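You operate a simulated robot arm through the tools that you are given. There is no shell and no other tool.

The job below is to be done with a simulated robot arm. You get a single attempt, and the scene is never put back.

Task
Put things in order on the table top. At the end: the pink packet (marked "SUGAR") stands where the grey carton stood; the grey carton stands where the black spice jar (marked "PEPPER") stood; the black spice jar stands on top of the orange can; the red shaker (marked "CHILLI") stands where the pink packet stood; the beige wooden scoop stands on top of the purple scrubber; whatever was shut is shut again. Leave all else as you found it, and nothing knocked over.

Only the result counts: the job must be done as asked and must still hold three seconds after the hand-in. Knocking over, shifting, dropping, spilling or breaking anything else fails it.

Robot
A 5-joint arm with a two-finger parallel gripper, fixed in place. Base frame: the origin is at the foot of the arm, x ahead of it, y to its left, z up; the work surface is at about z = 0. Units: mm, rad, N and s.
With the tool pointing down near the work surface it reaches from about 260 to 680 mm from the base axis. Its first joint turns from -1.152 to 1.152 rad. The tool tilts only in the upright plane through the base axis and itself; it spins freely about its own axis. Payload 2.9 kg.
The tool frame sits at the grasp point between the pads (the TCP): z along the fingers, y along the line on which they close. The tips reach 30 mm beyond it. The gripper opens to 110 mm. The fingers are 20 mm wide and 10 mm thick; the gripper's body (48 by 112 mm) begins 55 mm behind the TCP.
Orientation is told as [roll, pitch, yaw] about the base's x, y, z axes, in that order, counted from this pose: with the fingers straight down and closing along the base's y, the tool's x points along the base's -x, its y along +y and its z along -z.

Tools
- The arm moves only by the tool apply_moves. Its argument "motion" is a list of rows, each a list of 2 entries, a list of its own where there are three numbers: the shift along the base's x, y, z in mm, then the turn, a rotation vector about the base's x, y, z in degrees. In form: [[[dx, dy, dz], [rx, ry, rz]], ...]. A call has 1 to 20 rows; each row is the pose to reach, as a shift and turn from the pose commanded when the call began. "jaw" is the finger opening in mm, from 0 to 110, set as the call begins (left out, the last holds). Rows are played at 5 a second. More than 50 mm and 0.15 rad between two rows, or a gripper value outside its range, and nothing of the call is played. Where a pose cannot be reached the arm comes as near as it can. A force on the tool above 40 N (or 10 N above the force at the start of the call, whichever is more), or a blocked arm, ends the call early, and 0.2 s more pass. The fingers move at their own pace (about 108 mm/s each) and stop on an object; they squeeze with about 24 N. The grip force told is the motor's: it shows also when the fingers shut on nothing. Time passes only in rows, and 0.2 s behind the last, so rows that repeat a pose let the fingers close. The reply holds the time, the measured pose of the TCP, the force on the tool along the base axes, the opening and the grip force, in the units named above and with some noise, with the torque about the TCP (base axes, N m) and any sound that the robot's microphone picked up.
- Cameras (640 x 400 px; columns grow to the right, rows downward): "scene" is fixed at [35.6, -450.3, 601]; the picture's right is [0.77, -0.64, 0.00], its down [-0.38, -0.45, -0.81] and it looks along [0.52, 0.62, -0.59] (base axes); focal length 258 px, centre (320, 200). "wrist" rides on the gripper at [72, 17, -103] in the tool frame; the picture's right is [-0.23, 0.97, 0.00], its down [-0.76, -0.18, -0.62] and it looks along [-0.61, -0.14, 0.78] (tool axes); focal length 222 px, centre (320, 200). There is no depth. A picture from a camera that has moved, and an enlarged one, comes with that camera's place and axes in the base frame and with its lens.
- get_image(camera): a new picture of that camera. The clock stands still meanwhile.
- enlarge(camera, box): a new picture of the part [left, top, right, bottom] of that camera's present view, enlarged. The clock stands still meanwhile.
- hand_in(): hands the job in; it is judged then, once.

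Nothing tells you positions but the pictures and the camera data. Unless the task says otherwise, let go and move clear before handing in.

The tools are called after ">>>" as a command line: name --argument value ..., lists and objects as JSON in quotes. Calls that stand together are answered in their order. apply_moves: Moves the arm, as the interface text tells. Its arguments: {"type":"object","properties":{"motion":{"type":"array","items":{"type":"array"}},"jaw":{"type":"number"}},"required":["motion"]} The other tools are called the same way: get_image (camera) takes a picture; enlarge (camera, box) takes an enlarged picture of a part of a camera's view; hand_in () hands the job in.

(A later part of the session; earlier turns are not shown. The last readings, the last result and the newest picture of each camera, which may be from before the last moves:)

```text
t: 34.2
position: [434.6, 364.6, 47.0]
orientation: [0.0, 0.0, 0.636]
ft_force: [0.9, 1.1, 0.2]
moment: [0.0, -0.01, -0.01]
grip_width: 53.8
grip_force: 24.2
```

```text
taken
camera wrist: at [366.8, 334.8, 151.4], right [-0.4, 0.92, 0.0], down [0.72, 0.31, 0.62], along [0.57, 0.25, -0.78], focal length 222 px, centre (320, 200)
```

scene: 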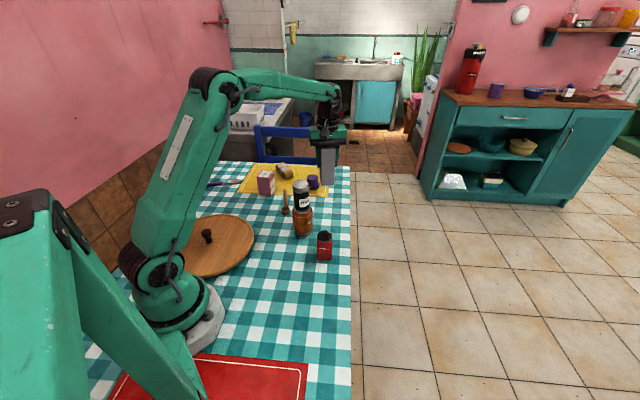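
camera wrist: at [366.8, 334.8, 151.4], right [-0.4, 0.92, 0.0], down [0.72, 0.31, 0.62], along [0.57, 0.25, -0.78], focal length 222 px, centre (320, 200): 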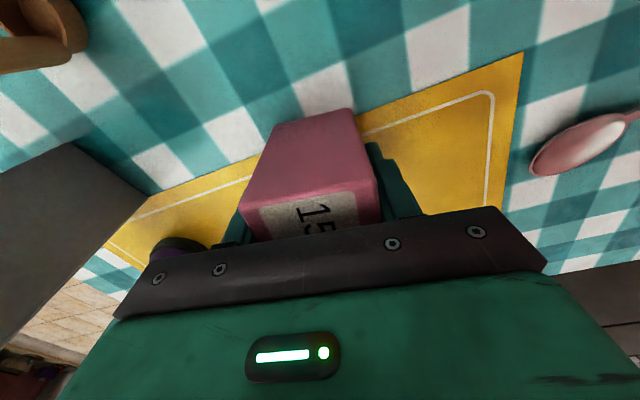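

The packet is held at 53.8 mm. I lift it and carry it over the inner side, between the wooden lid and the stack, toward the carton's old spot.

>>> apply_moves --motion '[[[0, 0, 12], [0, 0, 0]], [[0, 0, 40], [0, 0, 0]], [[0, 0, 75], [0, 0, 0]], [[0, 0, 115], [0, 0, 0]], [[0, 0, 150], [0, 0, 0]], [[-9, -19, 170], [0, 0, 0]], [[-29, -54, 180], [0, 0, 0]], [[-49, -92, 182], [0, 0, 1]], [[-69, -130, 182], [0, 0, 3]], [[-87, -169, 182], [0, 0, 5]], [[-103, -209, 182], [0, 0, 7]], [[-115, -250, 182], [0, 0, 9]], [[-123, -292, 182], [0, 0, 11]], [[-128, -334, 182], [0, 0, 13]], [[-130, -376, 182], [0, 0, 15]], [[-132, -418, 182], [0, 0, 17]], [[-138, -459, 182], [0, 0, 18.5]], [[-146, -484, 182], [0, 0, 19.3]], [[-152, -498, 182], [0, 0, 19.3]], [[-152, -498, 182], [0, 0, 19.3]]]'

>>> get_image --camera "wrist"

>>> get_image --camera "scene"

```text
t: 38.4
position: [281.9, -135.6, 230.1]
orientation: [0.0, 0.001, 0.974]
ft_force: [0.0, 0.5, -1.9]
moment: [0.01, 0.02, 0.01]
grip_width: 53.5
grip_force: 23.8
```

```text
taken
camera wrist: at [228.6, -185.2, 333.6], right [-0.68, 0.74, 0.0], down [0.58, 0.53, 0.62], along [0.46, 0.42, -0.78], focal length 222 px, centre (320, 200)
```

wrist: 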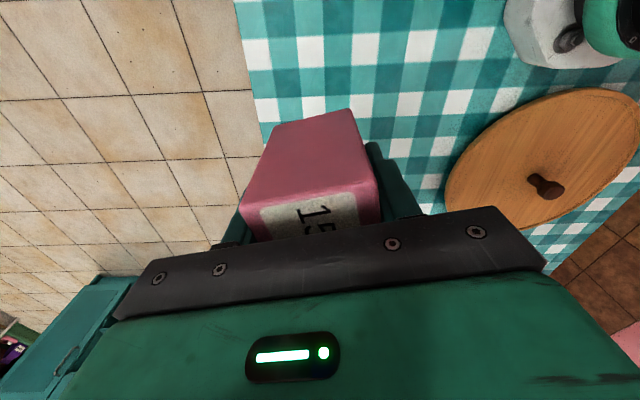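

```text
taken
```

scene: 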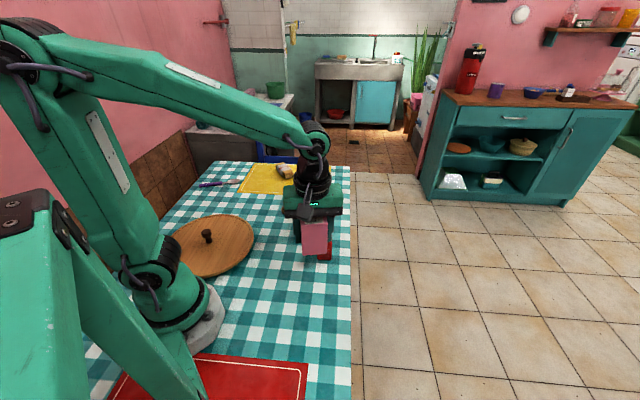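

I move over the carton's old spot at (166, -244) and descend.

>>> apply_moves --motion '[[[-8, -10, 0], [0, 0, 0]], [[-32, -38, 0], [0, 0, 0]], [[-60, -68, 0], [0, 0, 0]], [[-88, -94, 0], [0, 0, 0]], [[-108, -107, -5], [0, 0, 0]], [[-115.8, -110.5, -20], [0, 0, 0]], [[-115.8, -110.5, -50], [0, 0, 0]], [[-115.8, -110.5, -85], [0, 0, 0]], [[-115.8, -110.5, -120], [0, 0, 0]], [[-115.8, -110.5, -150], [0, 0, 0]], [[-115.8, -110.5, -170], [0, 0, 0]], [[-115.8, -110.5, -177], [0, 0, 0]], [[-115.8, -110.5, -177], [0, 0, 0]]]'

>>> get_image --camera "wrist"

>>> get_image --camera "scene"

```text
t: 41.2
position: [166.3, -243.7, 53.7]
orientation: [0.0, 0.0, 0.972]
ft_force: [-0.7, -0.7, -1.6]
moment: [0.02, -0.01, 0.01]
grip_width: 53.8
grip_force: 23.6
```

```text
taken
camera wrist: at [112.6, -294.8, 157.4], right [-0.68, 0.74, 0.0], down [0.58, 0.53, 0.62], along [0.46, 0.42, -0.78], focal length 222 px, centre (320, 200)
```

wrist: 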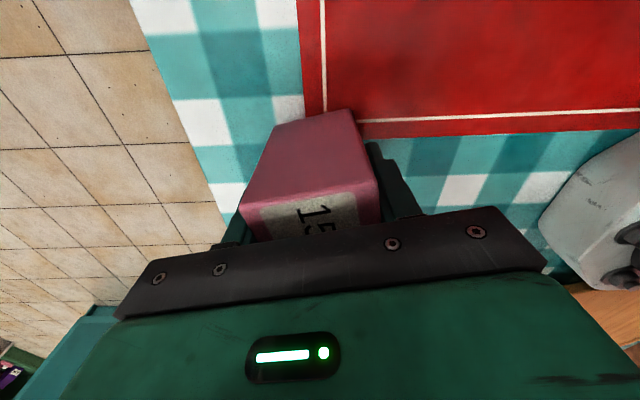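

```text
taken
```

scene: 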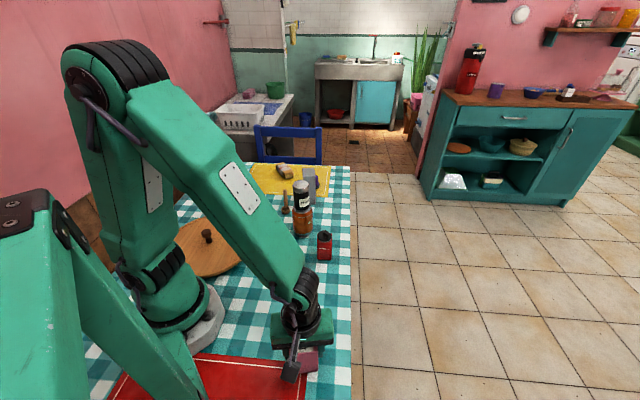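

>>> apply_moves --motion '[[[0, 0, -1.5], [0, 0, 0]], [[0, 0, -3], [0, 0, 0]], [[0, 0, -4], [0, 0, 0]], [[0, 0, -4.5], [0, 0, 0]], [[0, 0, -4.5], [0, 0, 0]]]'

```text
t: 42.4
position: [167.7, -243.7, 48.9]
orientation: [0.001, 0.001, 0.972]
ft_force: [-0.2, -0.5, -1.3]
moment: [0.01, 0.02, 0.01]
grip_width: 53.6
grip_force: 24.0
```

The packet has not touched yet, so I continue in small steps.

>>> apply_moves --motion '[[[0, 0, -0.4], [0, 0, 0]], [[0, 0, -0.8], [0, 0, 0]], [[0, 0, -0.8], [0, 0, 0]]]'

```text
t: 43.2
position: [165.8, -244.1, 48.7]
orientation: [-0.001, 0.0, 0.972]
ft_force: [0.0, 0.7, -1.4]
moment: [0.01, -0.02, -0.01]
grip_width: 53.6
grip_force: 23.8
```

>>> apply_moves --motion '[[[0, 0, -0.4], [0, 0, 0]], [[0, 0, -0.8], [0, 0, 0]], [[0, 0, -0.8], [0, 0, 0]]]'

```text
t: 44.0
position: [166.9, -244.3, 47.9]
orientation: [0.0, 0.0, 0.972]
ft_force: [0.4, 0.2, -1.4]
moment: [0.01, 0.01, 0.02]
grip_width: 53.7
grip_force: 23.6
```

>>> apply_moves --motion '[[[0, 0, -0.4], [0, 0, 0]], [[0, 0, -0.8], [0, 0, 0]], [[0, 0, -0.8], [0, 0, 0]]]'

```text
t: 44.8
position: [167.2, -243.9, 47.4]
orientation: [0.001, 0.002, 0.973]
ft_force: [-1.8, 6.2, 22.5]
moment: [0.13, 0.31, 0.12]
grip_width: 53.9
grip_force: 24.2
```

It has touched down. I ease up slightly and then open.

>>> apply_moves --motion '[[[0, 0, 0.4], [0, 0, 0]], [[0, 0, 0.6], [0, 0, 0]], [[0, 0, 0.6], [0, 0, 0]]]'

```text
t: 45.6
position: [167.7, -244.9, 47.1]
orientation: [0.002, 0.001, 0.972]
ft_force: [0.7, -2.7, 2.8]
moment: [-0.2, 0.08, 0.02]
grip_width: 53.8
grip_force: 23.9
```

>>> apply_moves --motion '[[[0, 0, 0], [0, 0, 0]], [[0, 0, 0], [0, 0, 0]], [[0, 0, 0], [0, 0, 0]]]' --jaw 90

>>> get_image --camera "wrist"

```text
t: 46.4
position: [166.8, -244.7, 48.3]
orientation: [-0.001, 0.001, 0.973]
ft_force: [-0.1, -0.3, -0.3]
moment: [0.0, 0.01, 0.01]
grip_width: 90.1
grip_force: 0.0
```

```text
taken
camera wrist: at [112.5, -294.7, 151.0], right [-0.68, 0.74, 0.0], down [0.58, 0.53, 0.62], along [0.46, 0.42, -0.78], focal length 222 px, centre (320, 200)
```

wrist: 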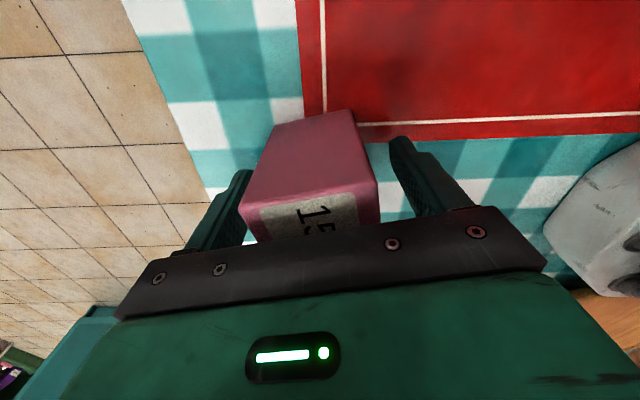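

The packet stands at the carton's old spot. I rise and go to hover over the red shaker near (392, -45).

>>> apply_moves --motion '[[[0, 0, 12], [0, 0, 0]], [[0, 0, 40], [0, 0, 0]], [[0, 0, 75], [0, 0, 0]], [[0, 0, 110], [0, 0, 0]], [[8, 6, 135], [0, 0, 0]], [[35, 28, 143], [0, 0, 0]], [[67, 56, 143], [0, 0, 0]], [[100, 85, 143], [0, 0, -3]], [[133, 114, 143], [0, 0, -6]], [[166, 145, 143], [0, 0, -9]], [[198, 174, 143], [0, 0, -10.7]], [[218, 192, 143], [0, 0, -10.7]], [[225.8, 199.4, 143], [0, 0, -10.7]], [[225.8, 199.4, 143], [0, 0, -10.7]]]'

>>> get_image --camera "wrist"

>>> get_image --camera "scene"

```text
t: 49.4
position: [391.9, -46.3, 189.3]
orientation: [0.0, 0.001, 0.784]
ft_force: [1.0, 0.1, 0.5]
moment: [0.0, 0.0, 0.04]
grip_width: 89.9
grip_force: 0.1
```

```text
taken
camera wrist: at [329.4, -84.9, 293.9], right [-0.53, 0.85, 0.0], down [0.66, 0.41, 0.62], along [0.53, 0.33, -0.78], focal length 222 px, centre (320, 200)
```

wrist: 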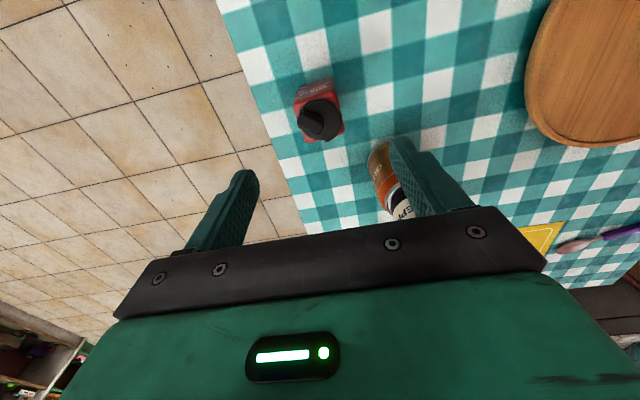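

```text
taken
```

scene: 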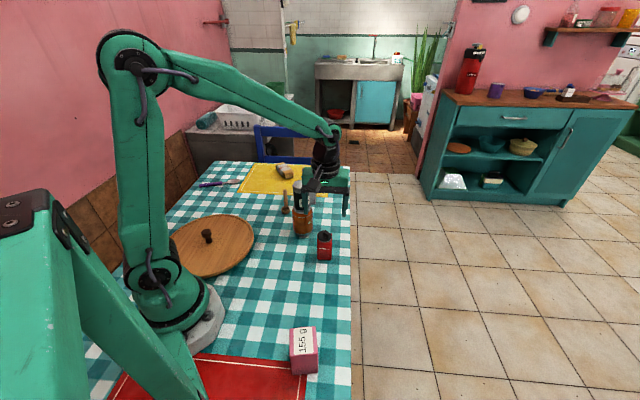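

>>> enlarge --camera "wrist" --box '[270, 50, 370, 160]'

>>> enlarge --camera "scene" --box '[290, 210, 360, 280]'

>>> enlarge --camera "scene" --box '[230, 280, 360, 400]'

```text
3.64 times, centred on (320, 105) of wrist
camera zoom: at [329.4, -84.9, 293.9], right [-0.53, 0.85, 0.0], down [0.66, 0.41, 0.62], along [0.53, 0.33, -0.78], focal length 808 px, centre (320, 546)
```

zoom: 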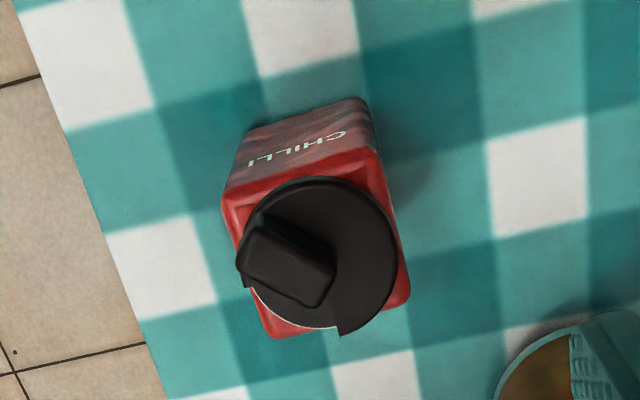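

```text
5.71 times, centred on (325, 245) of scene
camera zoom: at [35.6, -450.3, 601.0], right [0.77, -0.64, 0.0], down [-0.38, -0.45, -0.81], along [0.52, 0.62, -0.59], focal length 1472 px, centre (291, -57)
```

zoom: 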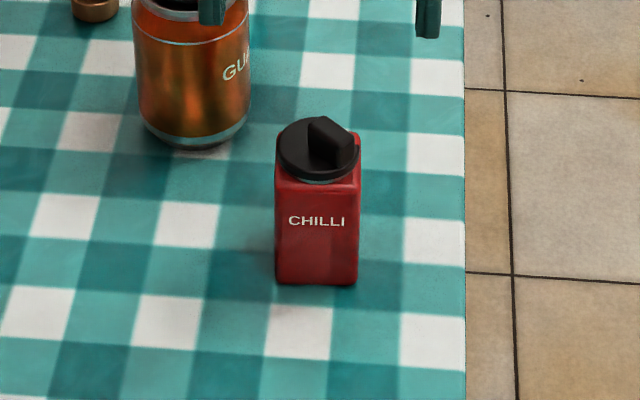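

```text
3.33 times, centred on (295, 340) of scene
camera zoom: at [35.6, -450.3, 601.0], right [0.77, -0.64, 0.0], down [-0.38, -0.45, -0.81], along [0.52, 0.62, -0.59], focal length 859 px, centre (403, -267)
```

zoom: 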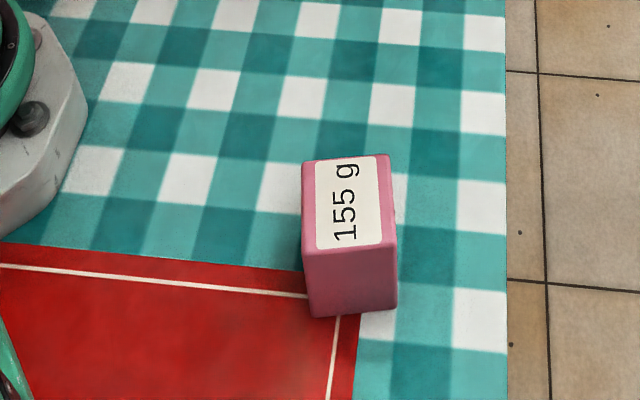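

The shaker centres at (392, -46), turned 45°, with a black cap carrying a lever. I look closer at the cap before choosing the grip.

>>> enlarge --camera "wrist" --box '[290, 70, 350, 150]'

>>> enlarge --camera "scene" --box '[310, 225, 340, 265]'

```text
5.00 times, centred on (320, 110) of wrist
camera zoom: at [329.4, -84.9, 293.9], right [-0.53, 0.85, 0.0], down [0.66, 0.41, 0.62], along [0.53, 0.33, -0.78], focal length 1111 px, centre (320, 650)
```

zoom: 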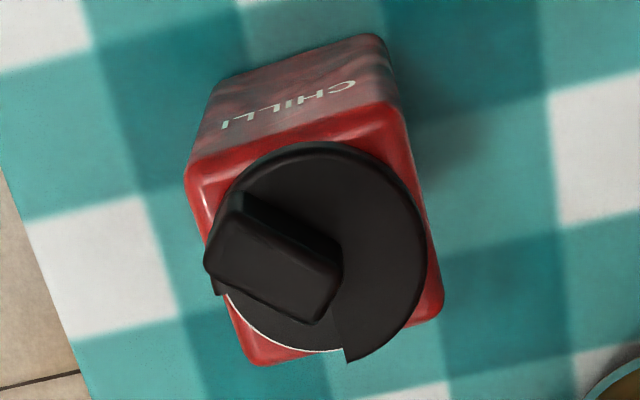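

```text
10.00 times, centred on (325, 245) of scene
camera zoom: at [35.6, -450.3, 601.0], right [0.77, -0.64, 0.0], down [-0.38, -0.45, -0.81], along [0.52, 0.62, -0.59], focal length 2576 px, centre (270, -250)
```

zoom: 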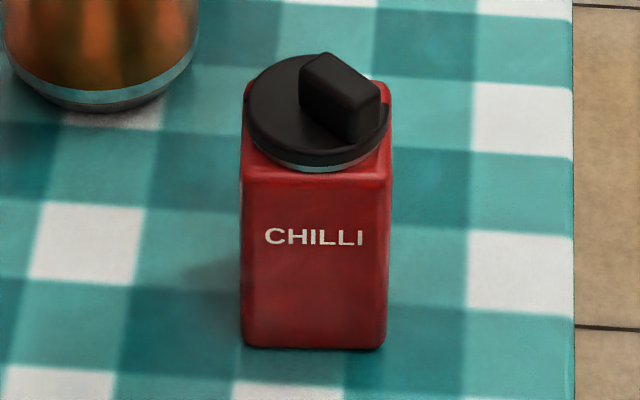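

The cap and lever stay within the body's outline, so the grip will land on the red body. I descend.

>>> apply_moves --motion '[[[0, 0, -25], [0, 0, 0]], [[0, 0, -55], [0, 0, 0]], [[0, 0, -85], [0, 0, 0]], [[0, 0, -112], [0, 0, 0]], [[0, 0, -130], [0, 0, 0]], [[0, 0, -138], [0, 0, 0]], [[0, 0, -138], [0, 0, 0]]]' --jaw 80

>>> get_image --camera "wrist"

```text
t: 51.0
position: [393.0, -44.6, 52.2]
orientation: [0.001, 0.001, 0.786]
ft_force: [0.2, -0.2, -0.3]
moment: [0.02, -0.02, 0.0]
grip_width: 79.8
grip_force: 0.1
```

```text
taken
camera wrist: at [330.1, -84.6, 156.1], right [-0.53, 0.85, 0.0], down [0.66, 0.41, 0.62], along [0.53, 0.33, -0.78], focal length 222 px, centre (320, 200)
```

wrist: 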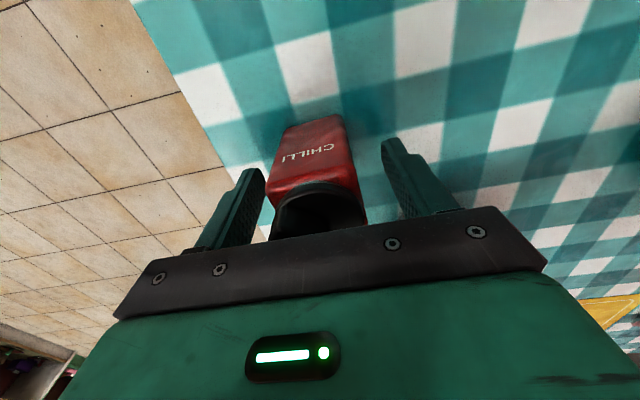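

>>> apply_moves --motion '[[[0, 0, 0], [0, 0, 0]], [[0, 0, 0], [0, 0, 0]], [[0, 0, 0], [0, 0, 0]]]' --jaw 20

>>> get_image --camera "wrist"

>>> enlarge --camera "scene" --box '[270, 160, 350, 270]'

```text
t: 51.8
position: [393.2, -44.7, 53.4]
orientation: [-0.002, 0.001, 0.786]
ft_force: [-0.2, -0.6, -0.1]
moment: [-0.01, -0.02, 0.0]
grip_width: 43.8
grip_force: 24.1
```

```text
taken
camera wrist: at [330.1, -84.6, 156.3], right [-0.53, 0.85, 0.0], down [0.66, 0.41, 0.62], along [0.53, 0.33, -0.78], focal length 222 px, centre (320, 200)
```

wrist: 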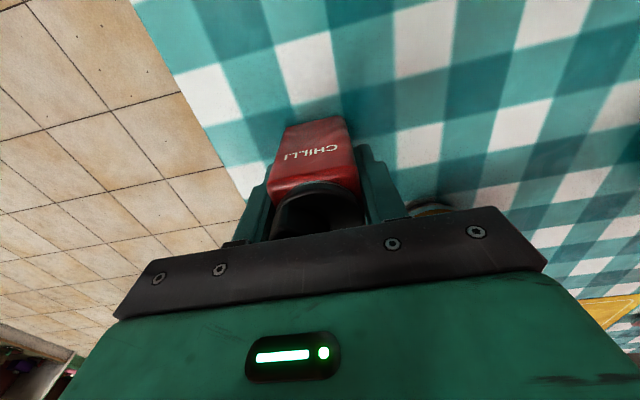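

```text
3.64 times, centred on (310, 215) of scene
camera zoom: at [35.6, -450.3, 601.0], right [0.77, -0.64, 0.0], down [-0.38, -0.45, -0.81], along [0.52, 0.62, -0.59], focal length 937 px, centre (356, 146)
```

zoom: 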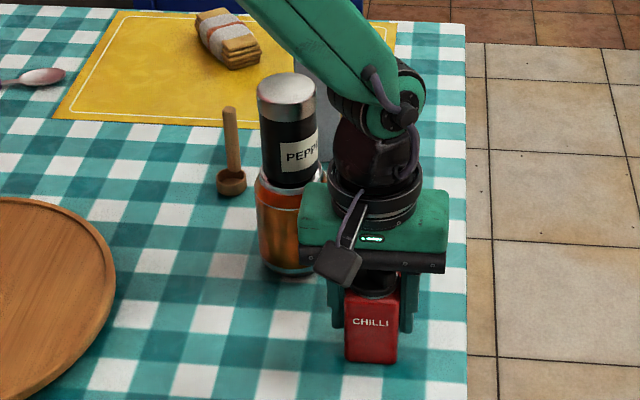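

The shaker is held at 43.8 mm. I lift it and carry it on the inner side to the packet's old spot at (434, 364).

>>> apply_moves --motion '[[[0, 0, 12], [0, 0, 0]], [[0, 0, 40], [0, 0, 0]], [[0, 0, 75], [0, 0, 0]], [[0, 0, 115], [0, 0, 0]], [[0, 0, 150], [0, 0, 0]], [[-17, 5, 175], [0, 0, 0]], [[-47, 20, 180], [0, 0, 0]], [[-74, 50, 180], [0, 0, 0]], [[-84, 90, 180], [0, 0, 0]], [[-82, 132, 180], [0, 0, 0]], [[-74, 173, 180], [0, 0, 0]], [[-62, 213, 180], [0, 0, 0]], [[-46, 251, 180], [0, 0, 0]], [[-27, 288, 180], [0, 0, 0]], [[-7, 325, 180], [0, 0, 0]], [[13, 360, 180], [0, 0, 0]], [[32, 392, 180], [0, 0, 0]], [[40, 405, 180], [0, 0, 0]], [[42, 409.3, 180], [0, 0, 0]], [[42, 409.3, 180], [0, 0, 0]]]'

>>> get_image --camera "wrist"

>>> get_image --camera "scene"

```text
t: 56.0
position: [434.3, 365.0, 231.3]
orientation: [0.0, -0.001, 0.786]
ft_force: [0.6, 0.2, -1.8]
moment: [0.03, 0.0, -0.03]
grip_width: 43.8
grip_force: 24.3
```

```text
taken
camera wrist: at [371.6, 324.9, 335.6], right [-0.53, 0.85, 0.0], down [0.66, 0.41, 0.62], along [0.53, 0.33, -0.78], focal length 222 px, centre (320, 200)
```

wrist: 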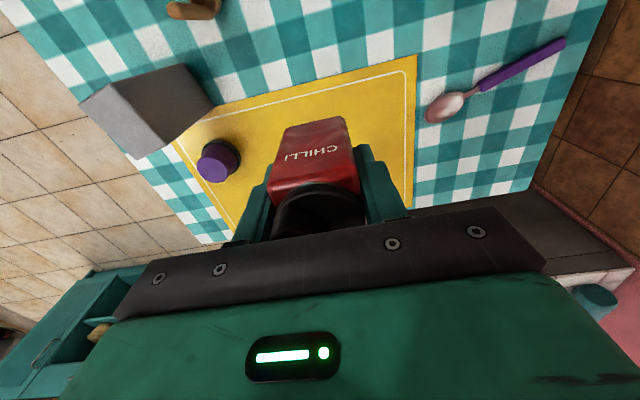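

```text
taken
```

scene: 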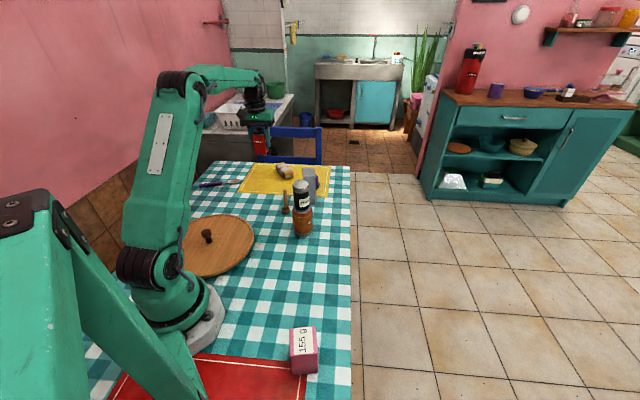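

I descend with the shaker to just above the mat.

>>> apply_moves --motion '[[[1, 1, -12], [0, 0, 0]], [[1, 1, -40], [0, 0, 0]], [[1, 1, -75], [0, 0, 0]], [[1, 1, -110], [0, 0, 0]], [[1, 1, -142], [0, 0, 0]], [[1, 1, -165], [0, 0, 0]], [[1, 1, -175], [0, 0, 0]], [[1, 1, -175], [0, 0, 0]]]'

>>> get_image --camera "wrist"

>>> enlarge --camera "scene" --box '[200, 130, 350, 230]'

```text
t: 57.8
position: [436.3, 366.0, 57.9]
orientation: [0.0, 0.0, 0.786]
ft_force: [-0.3, -0.7, -1.2]
moment: [-0.04, 0.0, 0.01]
grip_width: 43.7
grip_force: 23.4
```

```text
taken
camera wrist: at [372.8, 326.1, 161.2], right [-0.53, 0.85, 0.0], down [0.66, 0.41, 0.62], along [0.53, 0.33, -0.78], focal length 222 px, centre (320, 200)
```

wrist: 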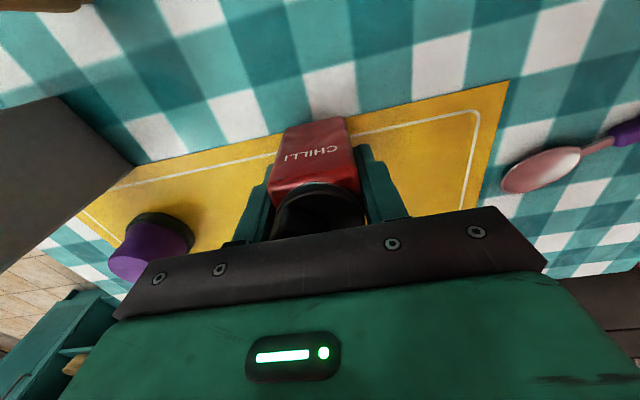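

```text
4.00 times, centred on (275, 180) of scene
camera zoom: at [35.6, -450.3, 601.0], right [0.77, -0.64, 0.0], down [-0.38, -0.45, -0.81], along [0.52, 0.62, -0.59], focal length 1030 px, centre (500, 280)
```

zoom: 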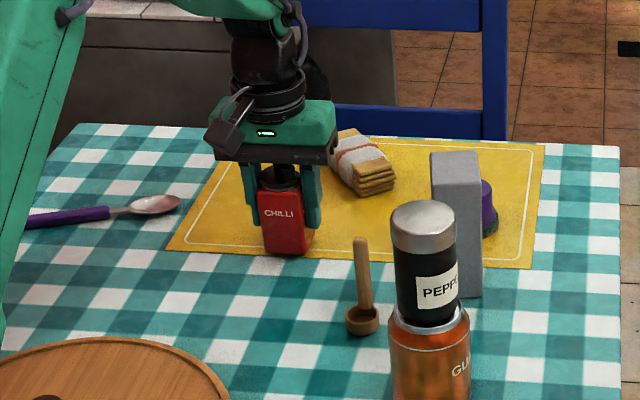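

>>> apply_moves --motion '[[[0, 0, -1.5], [0, 0, 0]], [[0, 0, -3], [0, 0, 0]], [[0, 0, -4], [0, 0, 0]], [[0, 0, -4.5], [0, 0, 0]], [[0, 0, -4.5], [0, 0, 0]]]'

```text
t: 59.0
position: [435.2, 365.4, 51.9]
orientation: [0.001, 0.0, 0.784]
ft_force: [0.1, -0.3, -2.0]
moment: [-0.02, 0.0, -0.02]
grip_width: 43.7
grip_force: 24.0
```

>>> apply_moves --motion '[[[0, 0, -0.4], [0, 0, 0]], [[0, 0, -0.8], [0, 0, 0]], [[0, 0, -0.8], [0, 0, 0]]]'

```text
t: 59.8
position: [436.9, 365.6, 53.0]
orientation: [0.0, 0.0, 0.786]
ft_force: [-0.6, -1.1, 2.5]
moment: [-0.09, 0.14, 0.0]
grip_width: 43.9
grip_force: 24.1
```

It has made light contact. I release the shaker.

>>> apply_moves --motion '[[[0, 0, 0], [0, 0, 0]], [[0, 0, 0], [0, 0, 0]], [[0, 0, 0], [0, 0, 0]]]' --jaw 80

>>> get_image --camera "wrist"

```text
t: 60.6
position: [436.2, 364.4, 51.0]
orientation: [0.001, 0.0, 0.787]
ft_force: [-0.9, 0.1, -0.7]
moment: [0.0, 0.0, -0.01]
grip_width: 79.9
grip_force: 0.1
```

```text
taken
camera wrist: at [372.6, 325.7, 155.6], right [-0.53, 0.85, 0.0], down [0.66, 0.41, 0.62], along [0.53, 0.33, -0.78], focal length 222 px, centre (320, 200)
```

wrist: 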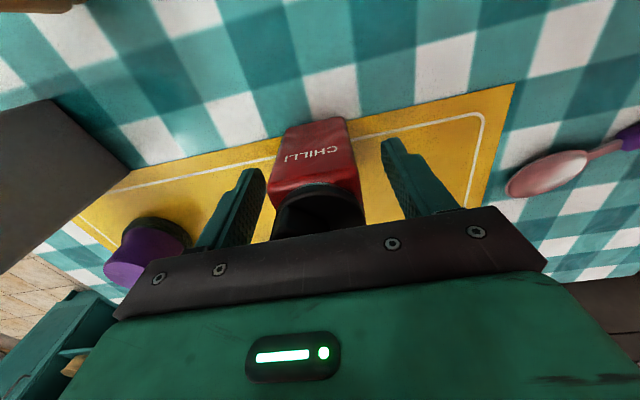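

The shaker stands at the packet's old spot. Next I hover over the wooden scoop near (430, 214).

>>> apply_moves --motion '[[[0, 0, 12], [0, 0, 0]], [[0, 0, 40], [0, 0, 0]], [[0, 0, 75], [0, 0, 0]], [[0, 0, 110], [0, 0, 0]], [[0, -10, 133], [0, 0, -4]], [[-2, -42, 138], [0, 0, -11]], [[-4, -80, 138], [0, 0, -18]], [[-5, -118, 138], [0, 0, -25]], [[-5, -143, 138], [0, 0, -30]], [[-5, -151.3, 138], [0, 0, -30]], [[-5, -151.3, 138], [0, 0, -30]]]'

>>> get_image --camera "wrist"

>>> enlarge --camera "wrist" --box '[270, 70, 370, 180]'

>>> enlarge --camera "scene" --box '[200, 130, 350, 230]'

```text
t: 63.0
position: [430.7, 213.2, 190.3]
orientation: [0.0, 0.0, 0.261]
ft_force: [-0.2, 1.0, 0.8]
moment: [-0.01, 0.02, -0.01]
grip_width: 80.0
grip_force: 0.1
```

```text
taken
camera wrist: at [356.4, 211.9, 293.4], right [-0.03, 1.0, 0.0], down [0.78, 0.03, 0.62], along [0.62, 0.02, -0.78], focal length 222 px, centre (320, 200)
```

wrist: 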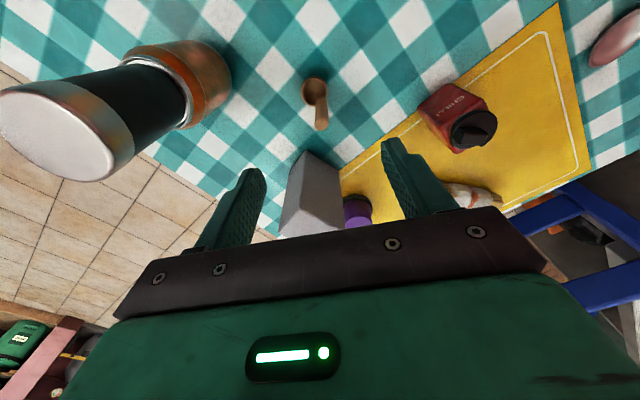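

```text
3.64 times, centred on (320, 125) of wrist
camera zoom: at [356.4, 211.9, 293.4], right [-0.03, 1.0, 0.0], down [0.78, 0.03, 0.62], along [0.62, 0.02, -0.78], focal length 808 px, centre (320, 473)
```

zoom: 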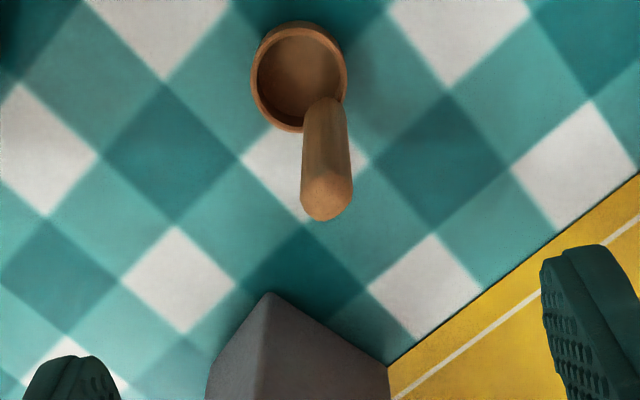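

```text
4.00 times, centred on (275, 180) of scene
camera zoom: at [35.6, -450.3, 601.0], right [0.77, -0.64, 0.0], down [-0.38, -0.45, -0.81], along [0.52, 0.62, -0.59], focal length 1030 px, centre (500, 280)
```

zoom: 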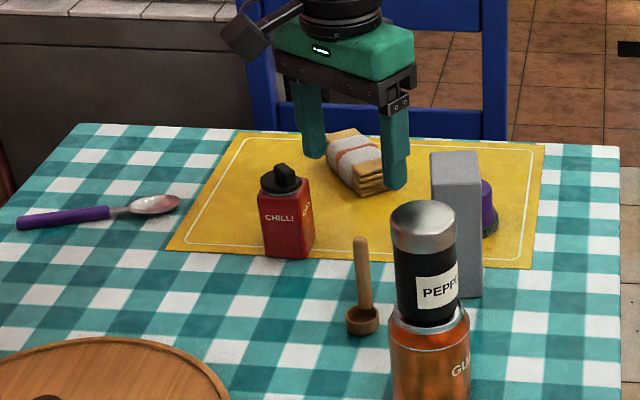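

The scoop's handle is upright at (431, 216), with its bowl centred at (416, 207). I descend and grip the upper handle.

>>> apply_moves --motion '[[[1, 1.8, -20], [0, 0, 0]], [[1, 1.8, -45], [0, 0, 0]], [[1, 1.8, -70], [0, 0, 0]], [[1, 1.8, -95], [0, 0, 0]], [[1, 1.8, -110], [0, 0, 0]], [[1, 1.8, -117], [0, 0, 0]], [[1, 1.8, -117], [0, 0, 0]]]' --jaw 50

>>> get_image --camera "wrist"

>>> enlarge --camera "scene" --box '[240, 130, 350, 230]'

```text
t: 64.6
position: [431.1, 216.3, 72.4]
orientation: [0.001, 0.001, 0.262]
ft_force: [-0.7, 0.7, 0.2]
moment: [0.03, -0.01, 0.0]
grip_width: 50.1
grip_force: 0.0
```

```text
taken
camera wrist: at [357.8, 213.3, 176.9], right [-0.03, 1.0, 0.0], down [0.78, 0.03, 0.62], along [0.62, 0.02, -0.78], focal length 222 px, centre (320, 200)
```

wrist: 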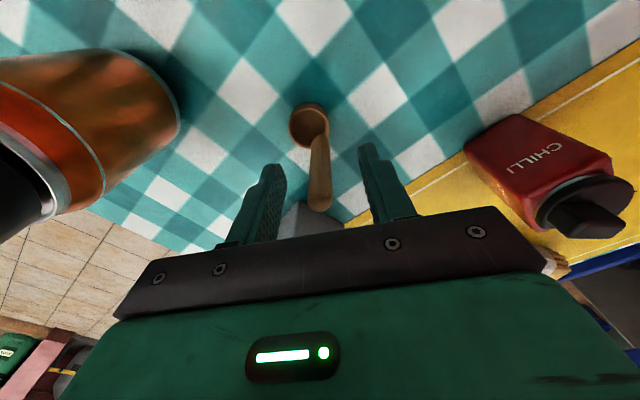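

```text
4.00 times, centred on (295, 180) of scene
camera zoom: at [35.6, -450.3, 601.0], right [0.77, -0.64, 0.0], down [-0.38, -0.45, -0.81], along [0.52, 0.62, -0.59], focal length 1030 px, centre (420, 280)
```

zoom: 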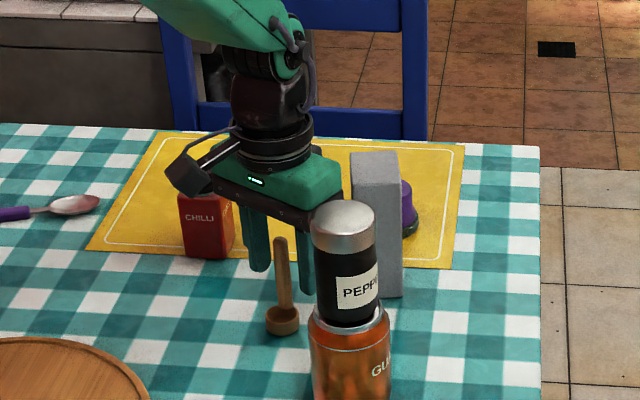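

>>> apply_moves --motion '[[[0, 0, 0], [0, 0, 0]], [[0, 0, 0], [0, 0, 0]], [[0, 0, 0], [0, 0, 0]]]' --jaw 2

>>> get_image --camera "wrist"

>>> enlarge --camera "scene" --box '[260, 170, 320, 230]'

```text
t: 65.4
position: [432.5, 215.3, 73.9]
orientation: [0.0, 0.001, 0.262]
ft_force: [0.3, 0.2, -1.0]
moment: [0.0, 0.01, 0.03]
grip_width: 13.2
grip_force: 23.6
```

```text
taken
camera wrist: at [357.8, 213.4, 177.2], right [-0.03, 1.0, 0.0], down [0.78, 0.03, 0.62], along [0.62, 0.02, -0.78], focal length 222 px, centre (320, 200)
```

wrist: 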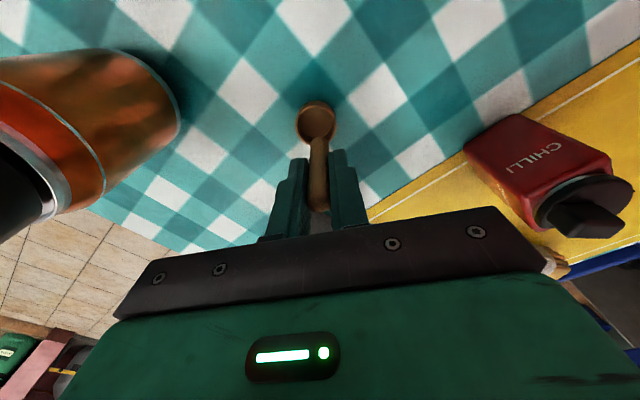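

```text
6.67 times, centred on (290, 200) of scene
camera zoom: at [35.6, -450.3, 601.0], right [0.77, -0.64, 0.0], down [-0.38, -0.45, -0.81], along [0.52, 0.62, -0.59], focal length 1718 px, centre (520, 200)
```

zoom: 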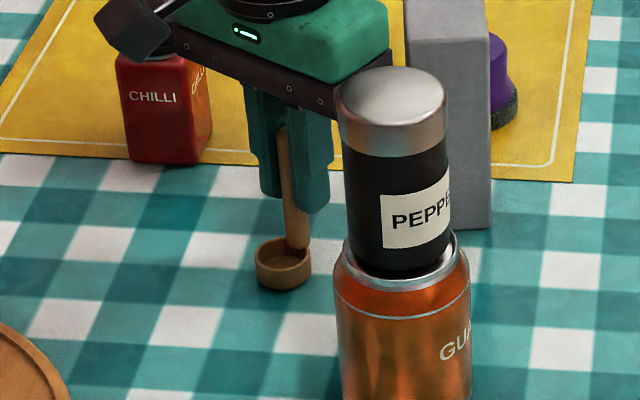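

The handle is held at 13.2 mm. The scoop seems to have turned slightly to align with the pads, so I measure it again.

>>> enlarge --camera "wrist" --box '[270, 80, 370, 220]'

```text
2.86 times, centred on (320, 150) of wrist
camera zoom: at [357.8, 213.4, 177.2], right [-0.03, 1.0, 0.0], down [0.78, 0.03, 0.62], along [0.62, 0.02, -0.78], focal length 635 px, centre (320, 343)
```

zoom: 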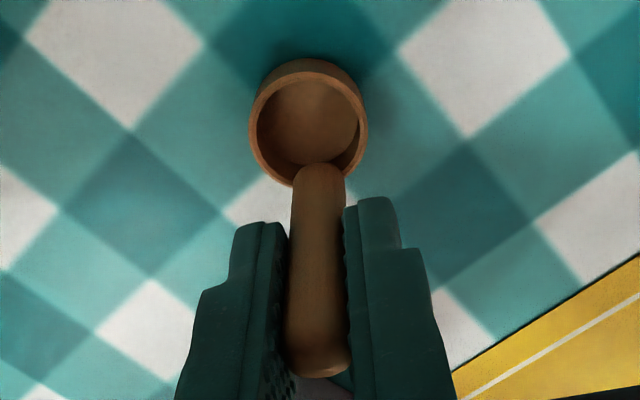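

The bowl now lies along the tool axis, about 17 mm from the handle. I lift well above the carton and turn the tool so the handle ends up on the near side, then view the scrubber.

>>> apply_moves --motion '[[[0, 0, 12], [0, 0, 0]], [[0, 0, 40], [0, 0, 0]], [[0, 0, 75], [0, 0, -7]], [[0, 0, 110], [0, 0, -14]], [[0, 0, 140], [0, 0, -21]], [[0, 0, 162], [0, 0, -28]], [[10, 3, 162], [0, 0, -36]], [[25, 8, 162], [0, 0, -44]], [[40, 13, 162], [0, 0, -52]], [[55, 18, 162], [0, 0, -60]], [[70, 22, 162], [0, 0, -68]], [[85, 26, 162], [0, 0, -76]], [[100, 30, 162], [0, 0, -84]], [[110, 34, 162], [0, 0, -92]], [[118, 37, 162], [0, 0, -100]], [[124, 40, 162], [0, 0, -108]], [[128, 42, 162], [0, 0, -116]], [[130, 44, 162], [0, 0, -124]], [[130, 44, 162], [0, 0, -132]], [[130, 44, 162], [0, 0, -140]]]'

>>> get_image --camera "wrist"

>>> get_image --camera "scene"

```text
t: 69.6
position: [562.1, 259.8, 234.4]
orientation: [0.0, 0.001, -2.183]
ft_force: [0.1, 0.2, 0.7]
moment: [0.0, 0.01, 0.0]
grip_width: 13.5
grip_force: 23.4
```

```text
taken
camera wrist: at [617.4, 309.4, 338.5], right [0.67, -0.75, 0.0], down [-0.58, -0.52, 0.62], along [-0.47, -0.41, -0.78], focal length 222 px, centre (320, 200)
```

wrist: 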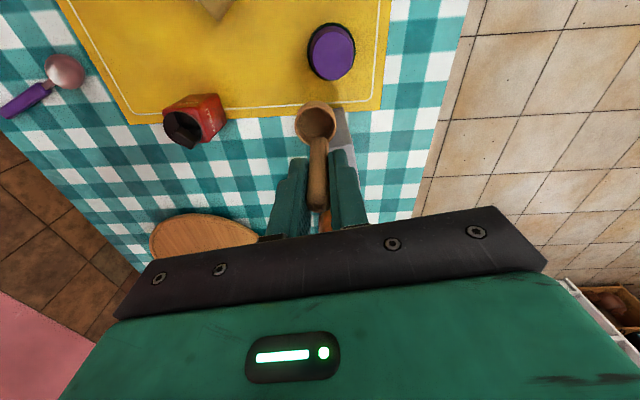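

```text
taken
```

scene: 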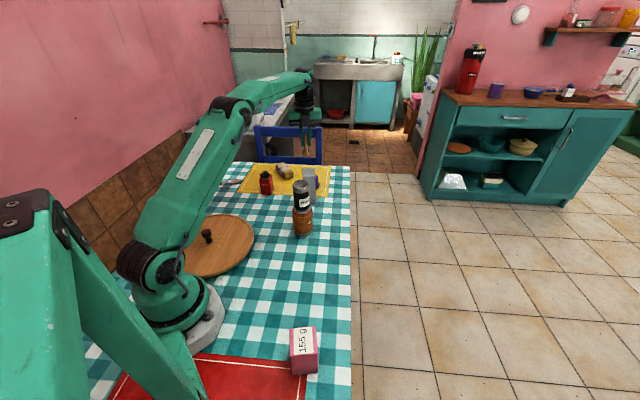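

>>> enlarge --camera "wrist" --box '[270, 0, 390, 140]'

>>> enlarge --camera "scene" --box '[240, 60, 350, 220]'

```text
2.86 times, centred on (330, 70) of wrist
camera zoom: at [617.4, 309.4, 338.5], right [0.67, -0.75, 0.0], down [-0.58, -0.52, 0.62], along [-0.47, -0.41, -0.78], focal length 635 px, centre (291, 571)
```

zoom: 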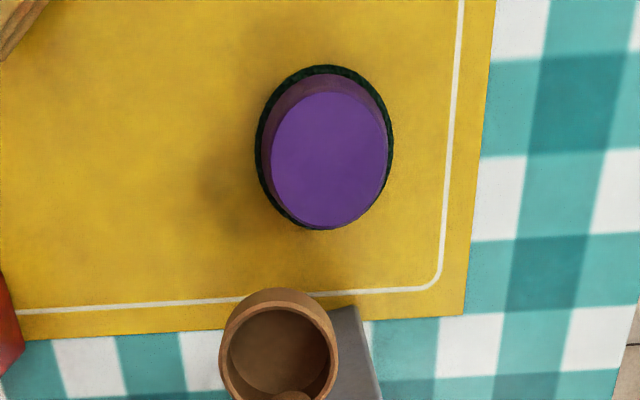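

```text
2.50 times, centred on (295, 140) of scene
camera zoom: at [35.6, -450.3, 601.0], right [0.77, -0.64, 0.0], down [-0.38, -0.45, -0.81], along [0.52, 0.62, -0.59], focal length 644 px, centre (382, 350)
```

zoom: 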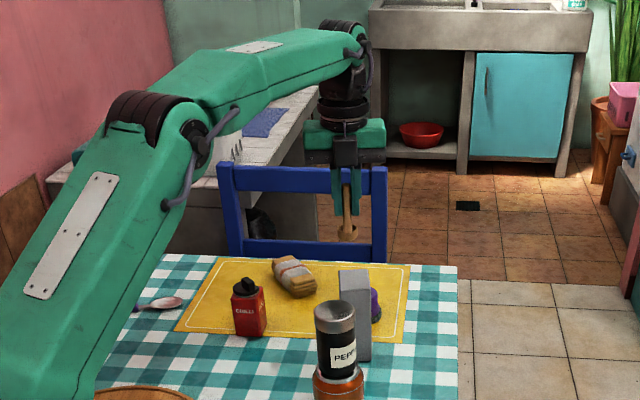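

The near-vertical view puts the scrubber at about (606, 280), with a flat top about 48 mm across. I check the bowl's offset once more.

>>> enlarge --camera "wrist" --box '[280, 90, 360, 170]'

```text
5.00 times, centred on (320, 130) of wrist
camera zoom: at [617.4, 309.4, 338.5], right [0.67, -0.75, 0.0], down [-0.58, -0.52, 0.62], along [-0.47, -0.41, -0.78], focal length 1111 px, centre (320, 550)
```

zoom: 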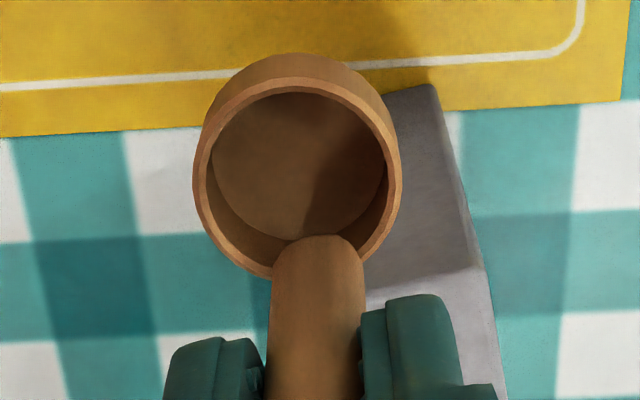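

The bowl centre is 17 mm along the tool axis, as expected. I move so the scoop is centred over the scrubber, and descend part way.

>>> apply_moves --motion '[[[10, 3, 0], [0, 0, 0]], [[25, 6, 0], [0, 0, 0]], [[37, 9, 0], [0, 0, 0]], [[37, 9, -15], [0, 0, 0]], [[37, 9, -40], [0, 0, 0]], [[37, 9, -65], [0, 0, 0]], [[37, 9, -85], [0, 0, 0]], [[37, 9, -95], [0, 0, 0]], [[37, 9, -95], [0, 0, 0]]]'

>>> get_image --camera "wrist"

>>> enlarge --camera "wrist" --box '[260, 60, 380, 180]'

>>> enlarge --camera "scene" --box '[270, 120, 350, 220]'

```text
t: 71.6
position: [598.1, 269.0, 140.0]
orientation: [-0.001, 0.0, -2.182]
ft_force: [-0.2, -1.0, -0.1]
moment: [-0.02, 0.03, -0.01]
grip_width: 13.2
grip_force: 24.5
out of reach, approached as far as the arm can: row 3, 4
```

```text
taken
camera wrist: at [653.9, 318.6, 244.1], right [0.67, -0.74, 0.0], down [-0.58, -0.52, 0.62], along [-0.46, -0.42, -0.78], focal length 222 px, centre (320, 200)
```

wrist: 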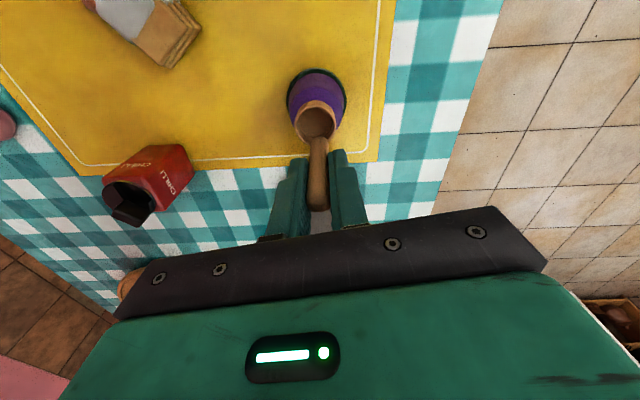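

```text
3.33 times, centred on (320, 120) of wrist
camera zoom: at [653.9, 318.6, 244.1], right [0.67, -0.74, 0.0], down [-0.58, -0.52, 0.62], along [-0.46, -0.42, -0.78], focal length 740 px, centre (320, 467)
```

zoom: 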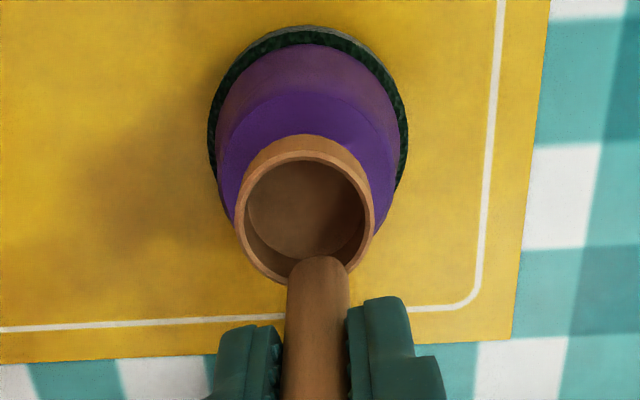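

```text
4.00 times, centred on (310, 170) of scene
camera zoom: at [35.6, -450.3, 601.0], right [0.77, -0.64, 0.0], down [-0.38, -0.45, -0.81], along [0.52, 0.62, -0.59], focal length 1030 px, centre (360, 320)
```

zoom: 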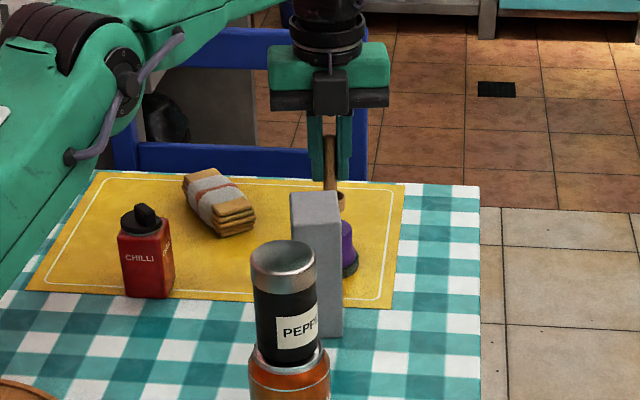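

The scoop is centred above the scrubber top. I lower further in steps.

>>> apply_moves --motion '[[[0, 0, -6], [0, 0, 0]], [[0, 0, -12], [0, 0, 0]], [[0, 0, -17], [0, 0, 0]], [[0, 0, -19], [0, 0, 0]], [[0, 0, -19], [0, 0, 0]]]'

>>> enlarge --camera "scene" --box '[290, 140, 340, 210]'

>>> enlarge --camera "wrist" --box '[260, 60, 380, 180]'

```text
t: 72.8
position: [598.5, 269.5, 121.1]
orientation: [-0.001, -0.001, -2.181]
ft_force: [-0.2, 0.9, 0.0]
moment: [0.01, -0.02, 0.03]
grip_width: 13.1
grip_force: 23.8
```

```text
5.71 times, centred on (315, 175) of scene
camera zoom: at [35.6, -450.3, 601.0], right [0.77, -0.64, 0.0], down [-0.38, -0.45, -0.81], along [0.52, 0.62, -0.59], focal length 1472 px, centre (349, 343)
```

zoom: 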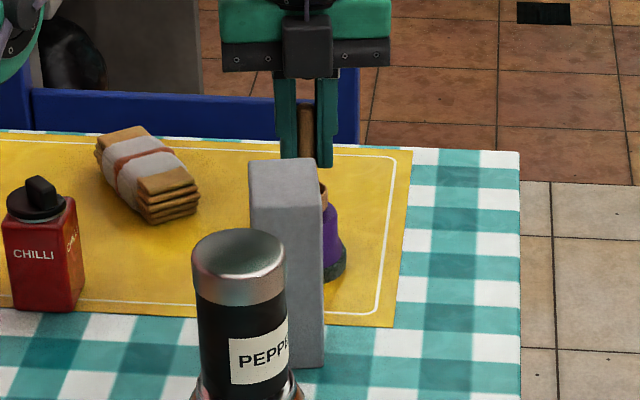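

```text
3.33 times, centred on (320, 120) of wrist
camera zoom: at [654.2, 318.5, 224.6], right [0.67, -0.74, 0.0], down [-0.58, -0.52, 0.62], along [-0.46, -0.42, -0.78], focal length 740 px, centre (320, 467)
```

zoom: 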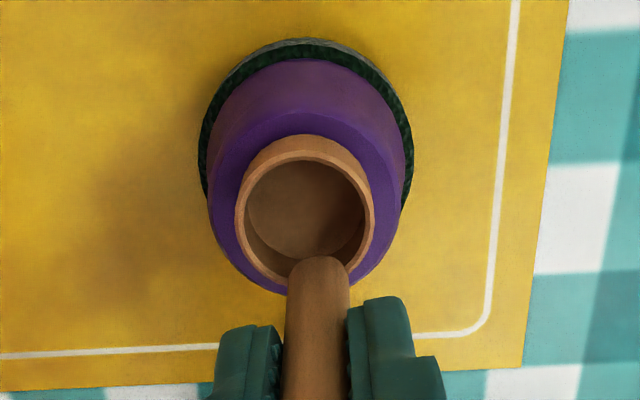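

>>> apply_moves --motion '[[[0, 0, -1.5], [0, 0, 0]], [[0, 0, -3], [0, 0, 0]], [[0, 0, -3], [0, 0, 0]]]'

```text
t: 73.6
position: [598.9, 269.0, 119.6]
orientation: [0.0, 0.005, -2.181]
ft_force: [-3.5, -1.5, 15.5]
moment: [0.0, 0.2, 0.0]
grip_width: 13.3
grip_force: 24.4
```

The bowl has touched the scrubber top. I ease off to neutral.

>>> apply_moves --motion '[[[0, 0, 0.8], [0, 0, 0]], [[0, 0, 1.4], [0, 0, 0]], [[0, 0, 1.4], [0, 0, 0]]]'

>>> enlarge --camera "wrist" --box '[260, 60, 380, 180]'

```text
t: 74.4
position: [599.9, 270.1, 120.4]
orientation: [0.003, 0.003, -2.181]
ft_force: [1.2, 0.9, 14.6]
moment: [0.28, -0.21, 0.01]
grip_width: 13.5
grip_force: 24.0
```

```text
3.33 times, centred on (320, 120) of wrist
camera zoom: at [654.5, 318.5, 223.8], right [0.67, -0.74, 0.0], down [-0.58, -0.52, 0.62], along [-0.46, -0.42, -0.78], focal length 740 px, centre (320, 467)
```

zoom: 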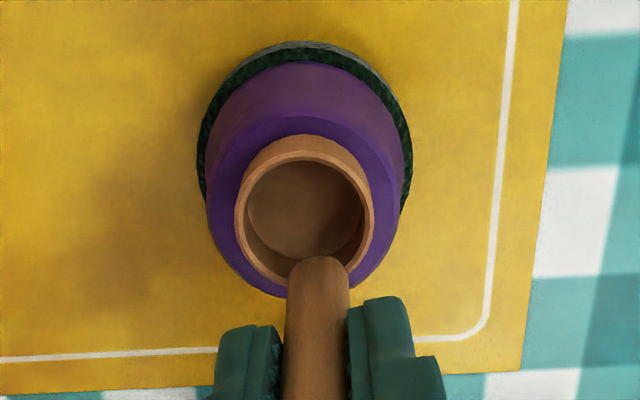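

>>> apply_moves --motion '[[[0, 0, 0.5], [0, 0, 0]], [[0, 0, 0.8], [0, 0, 0]], [[0, 0, 0.8], [0, 0, 0]], [[0, 0, 0.8], [0, 0, 0]]]'

```text
t: 75.4
position: [597.9, 269.7, 120.4]
orientation: [0.001, 0.0, -2.183]
ft_force: [1.4, 1.7, 9.8]
moment: [0.26, -0.17, 0.0]
grip_width: 13.1
grip_force: 23.4
```

>>> apply_moves --motion '[[[0, 0, 0.5], [0, 0, 0]], [[0, 0, 1.0], [0, 0, 0]], [[0, 0, 1.0], [0, 0, 0]], [[0, 0, 1.0], [0, 0, 0]]]'

>>> enlarge --camera "wrist" --box '[260, 60, 380, 180]'

```text
t: 76.4
position: [598.7, 268.9, 121.0]
orientation: [-0.001, -0.002, -2.181]
ft_force: [0.8, 0.2, 2.0]
moment: [0.04, -0.05, -0.01]
grip_width: 13.0
grip_force: 24.0
```

```text
3.33 times, centred on (320, 120) of wrist
camera zoom: at [654.4, 318.2, 223.7], right [0.67, -0.74, 0.0], down [-0.58, -0.52, 0.62], along [-0.47, -0.42, -0.78], focal length 740 px, centre (320, 467)
```

zoom: 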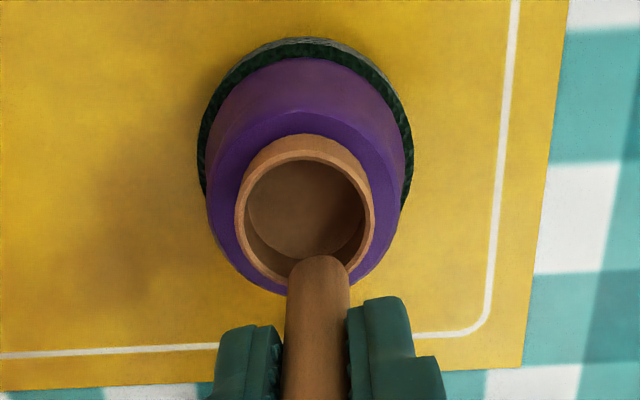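

The force is nearly neutral and the bowl is flat on the scrubber. I open the fingers.

>>> apply_moves --motion '[[[0, 0, 0], [0, 0, 0]], [[0, 0, 0], [0, 0, 0]], [[0, 0, 0], [0, 0, 0]]]' --jaw 45

>>> get_image --camera "wrist"

>>> enlarge --camera "wrist" --box '[260, 60, 380, 220]'

```text
t: 77.2
position: [600.5, 269.0, 121.1]
orientation: [0.0, 0.001, -2.181]
ft_force: [-0.1, 0.7, 0.3]
moment: [0.0, 0.01, -0.01]
grip_width: 45.1
grip_force: 0.1
```

```text
taken
camera wrist: at [654.5, 318.3, 224.6], right [0.67, -0.74, 0.0], down [-0.58, -0.52, 0.62], along [-0.46, -0.42, -0.78], focal length 222 px, centre (320, 200)
```

wrist: 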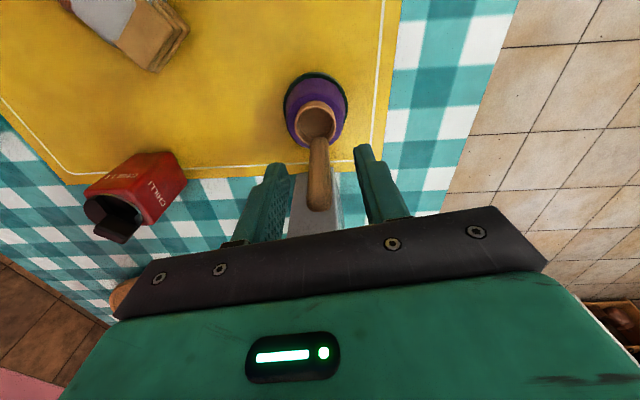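

```text
2.50 times, centred on (320, 140) of wrist
camera zoom: at [654.5, 318.3, 224.6], right [0.67, -0.74, 0.0], down [-0.58, -0.52, 0.62], along [-0.46, -0.42, -0.78], focal length 555 px, centre (320, 350)
```

zoom: 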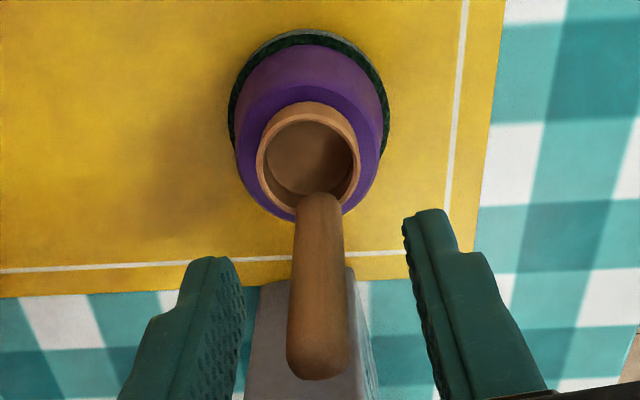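

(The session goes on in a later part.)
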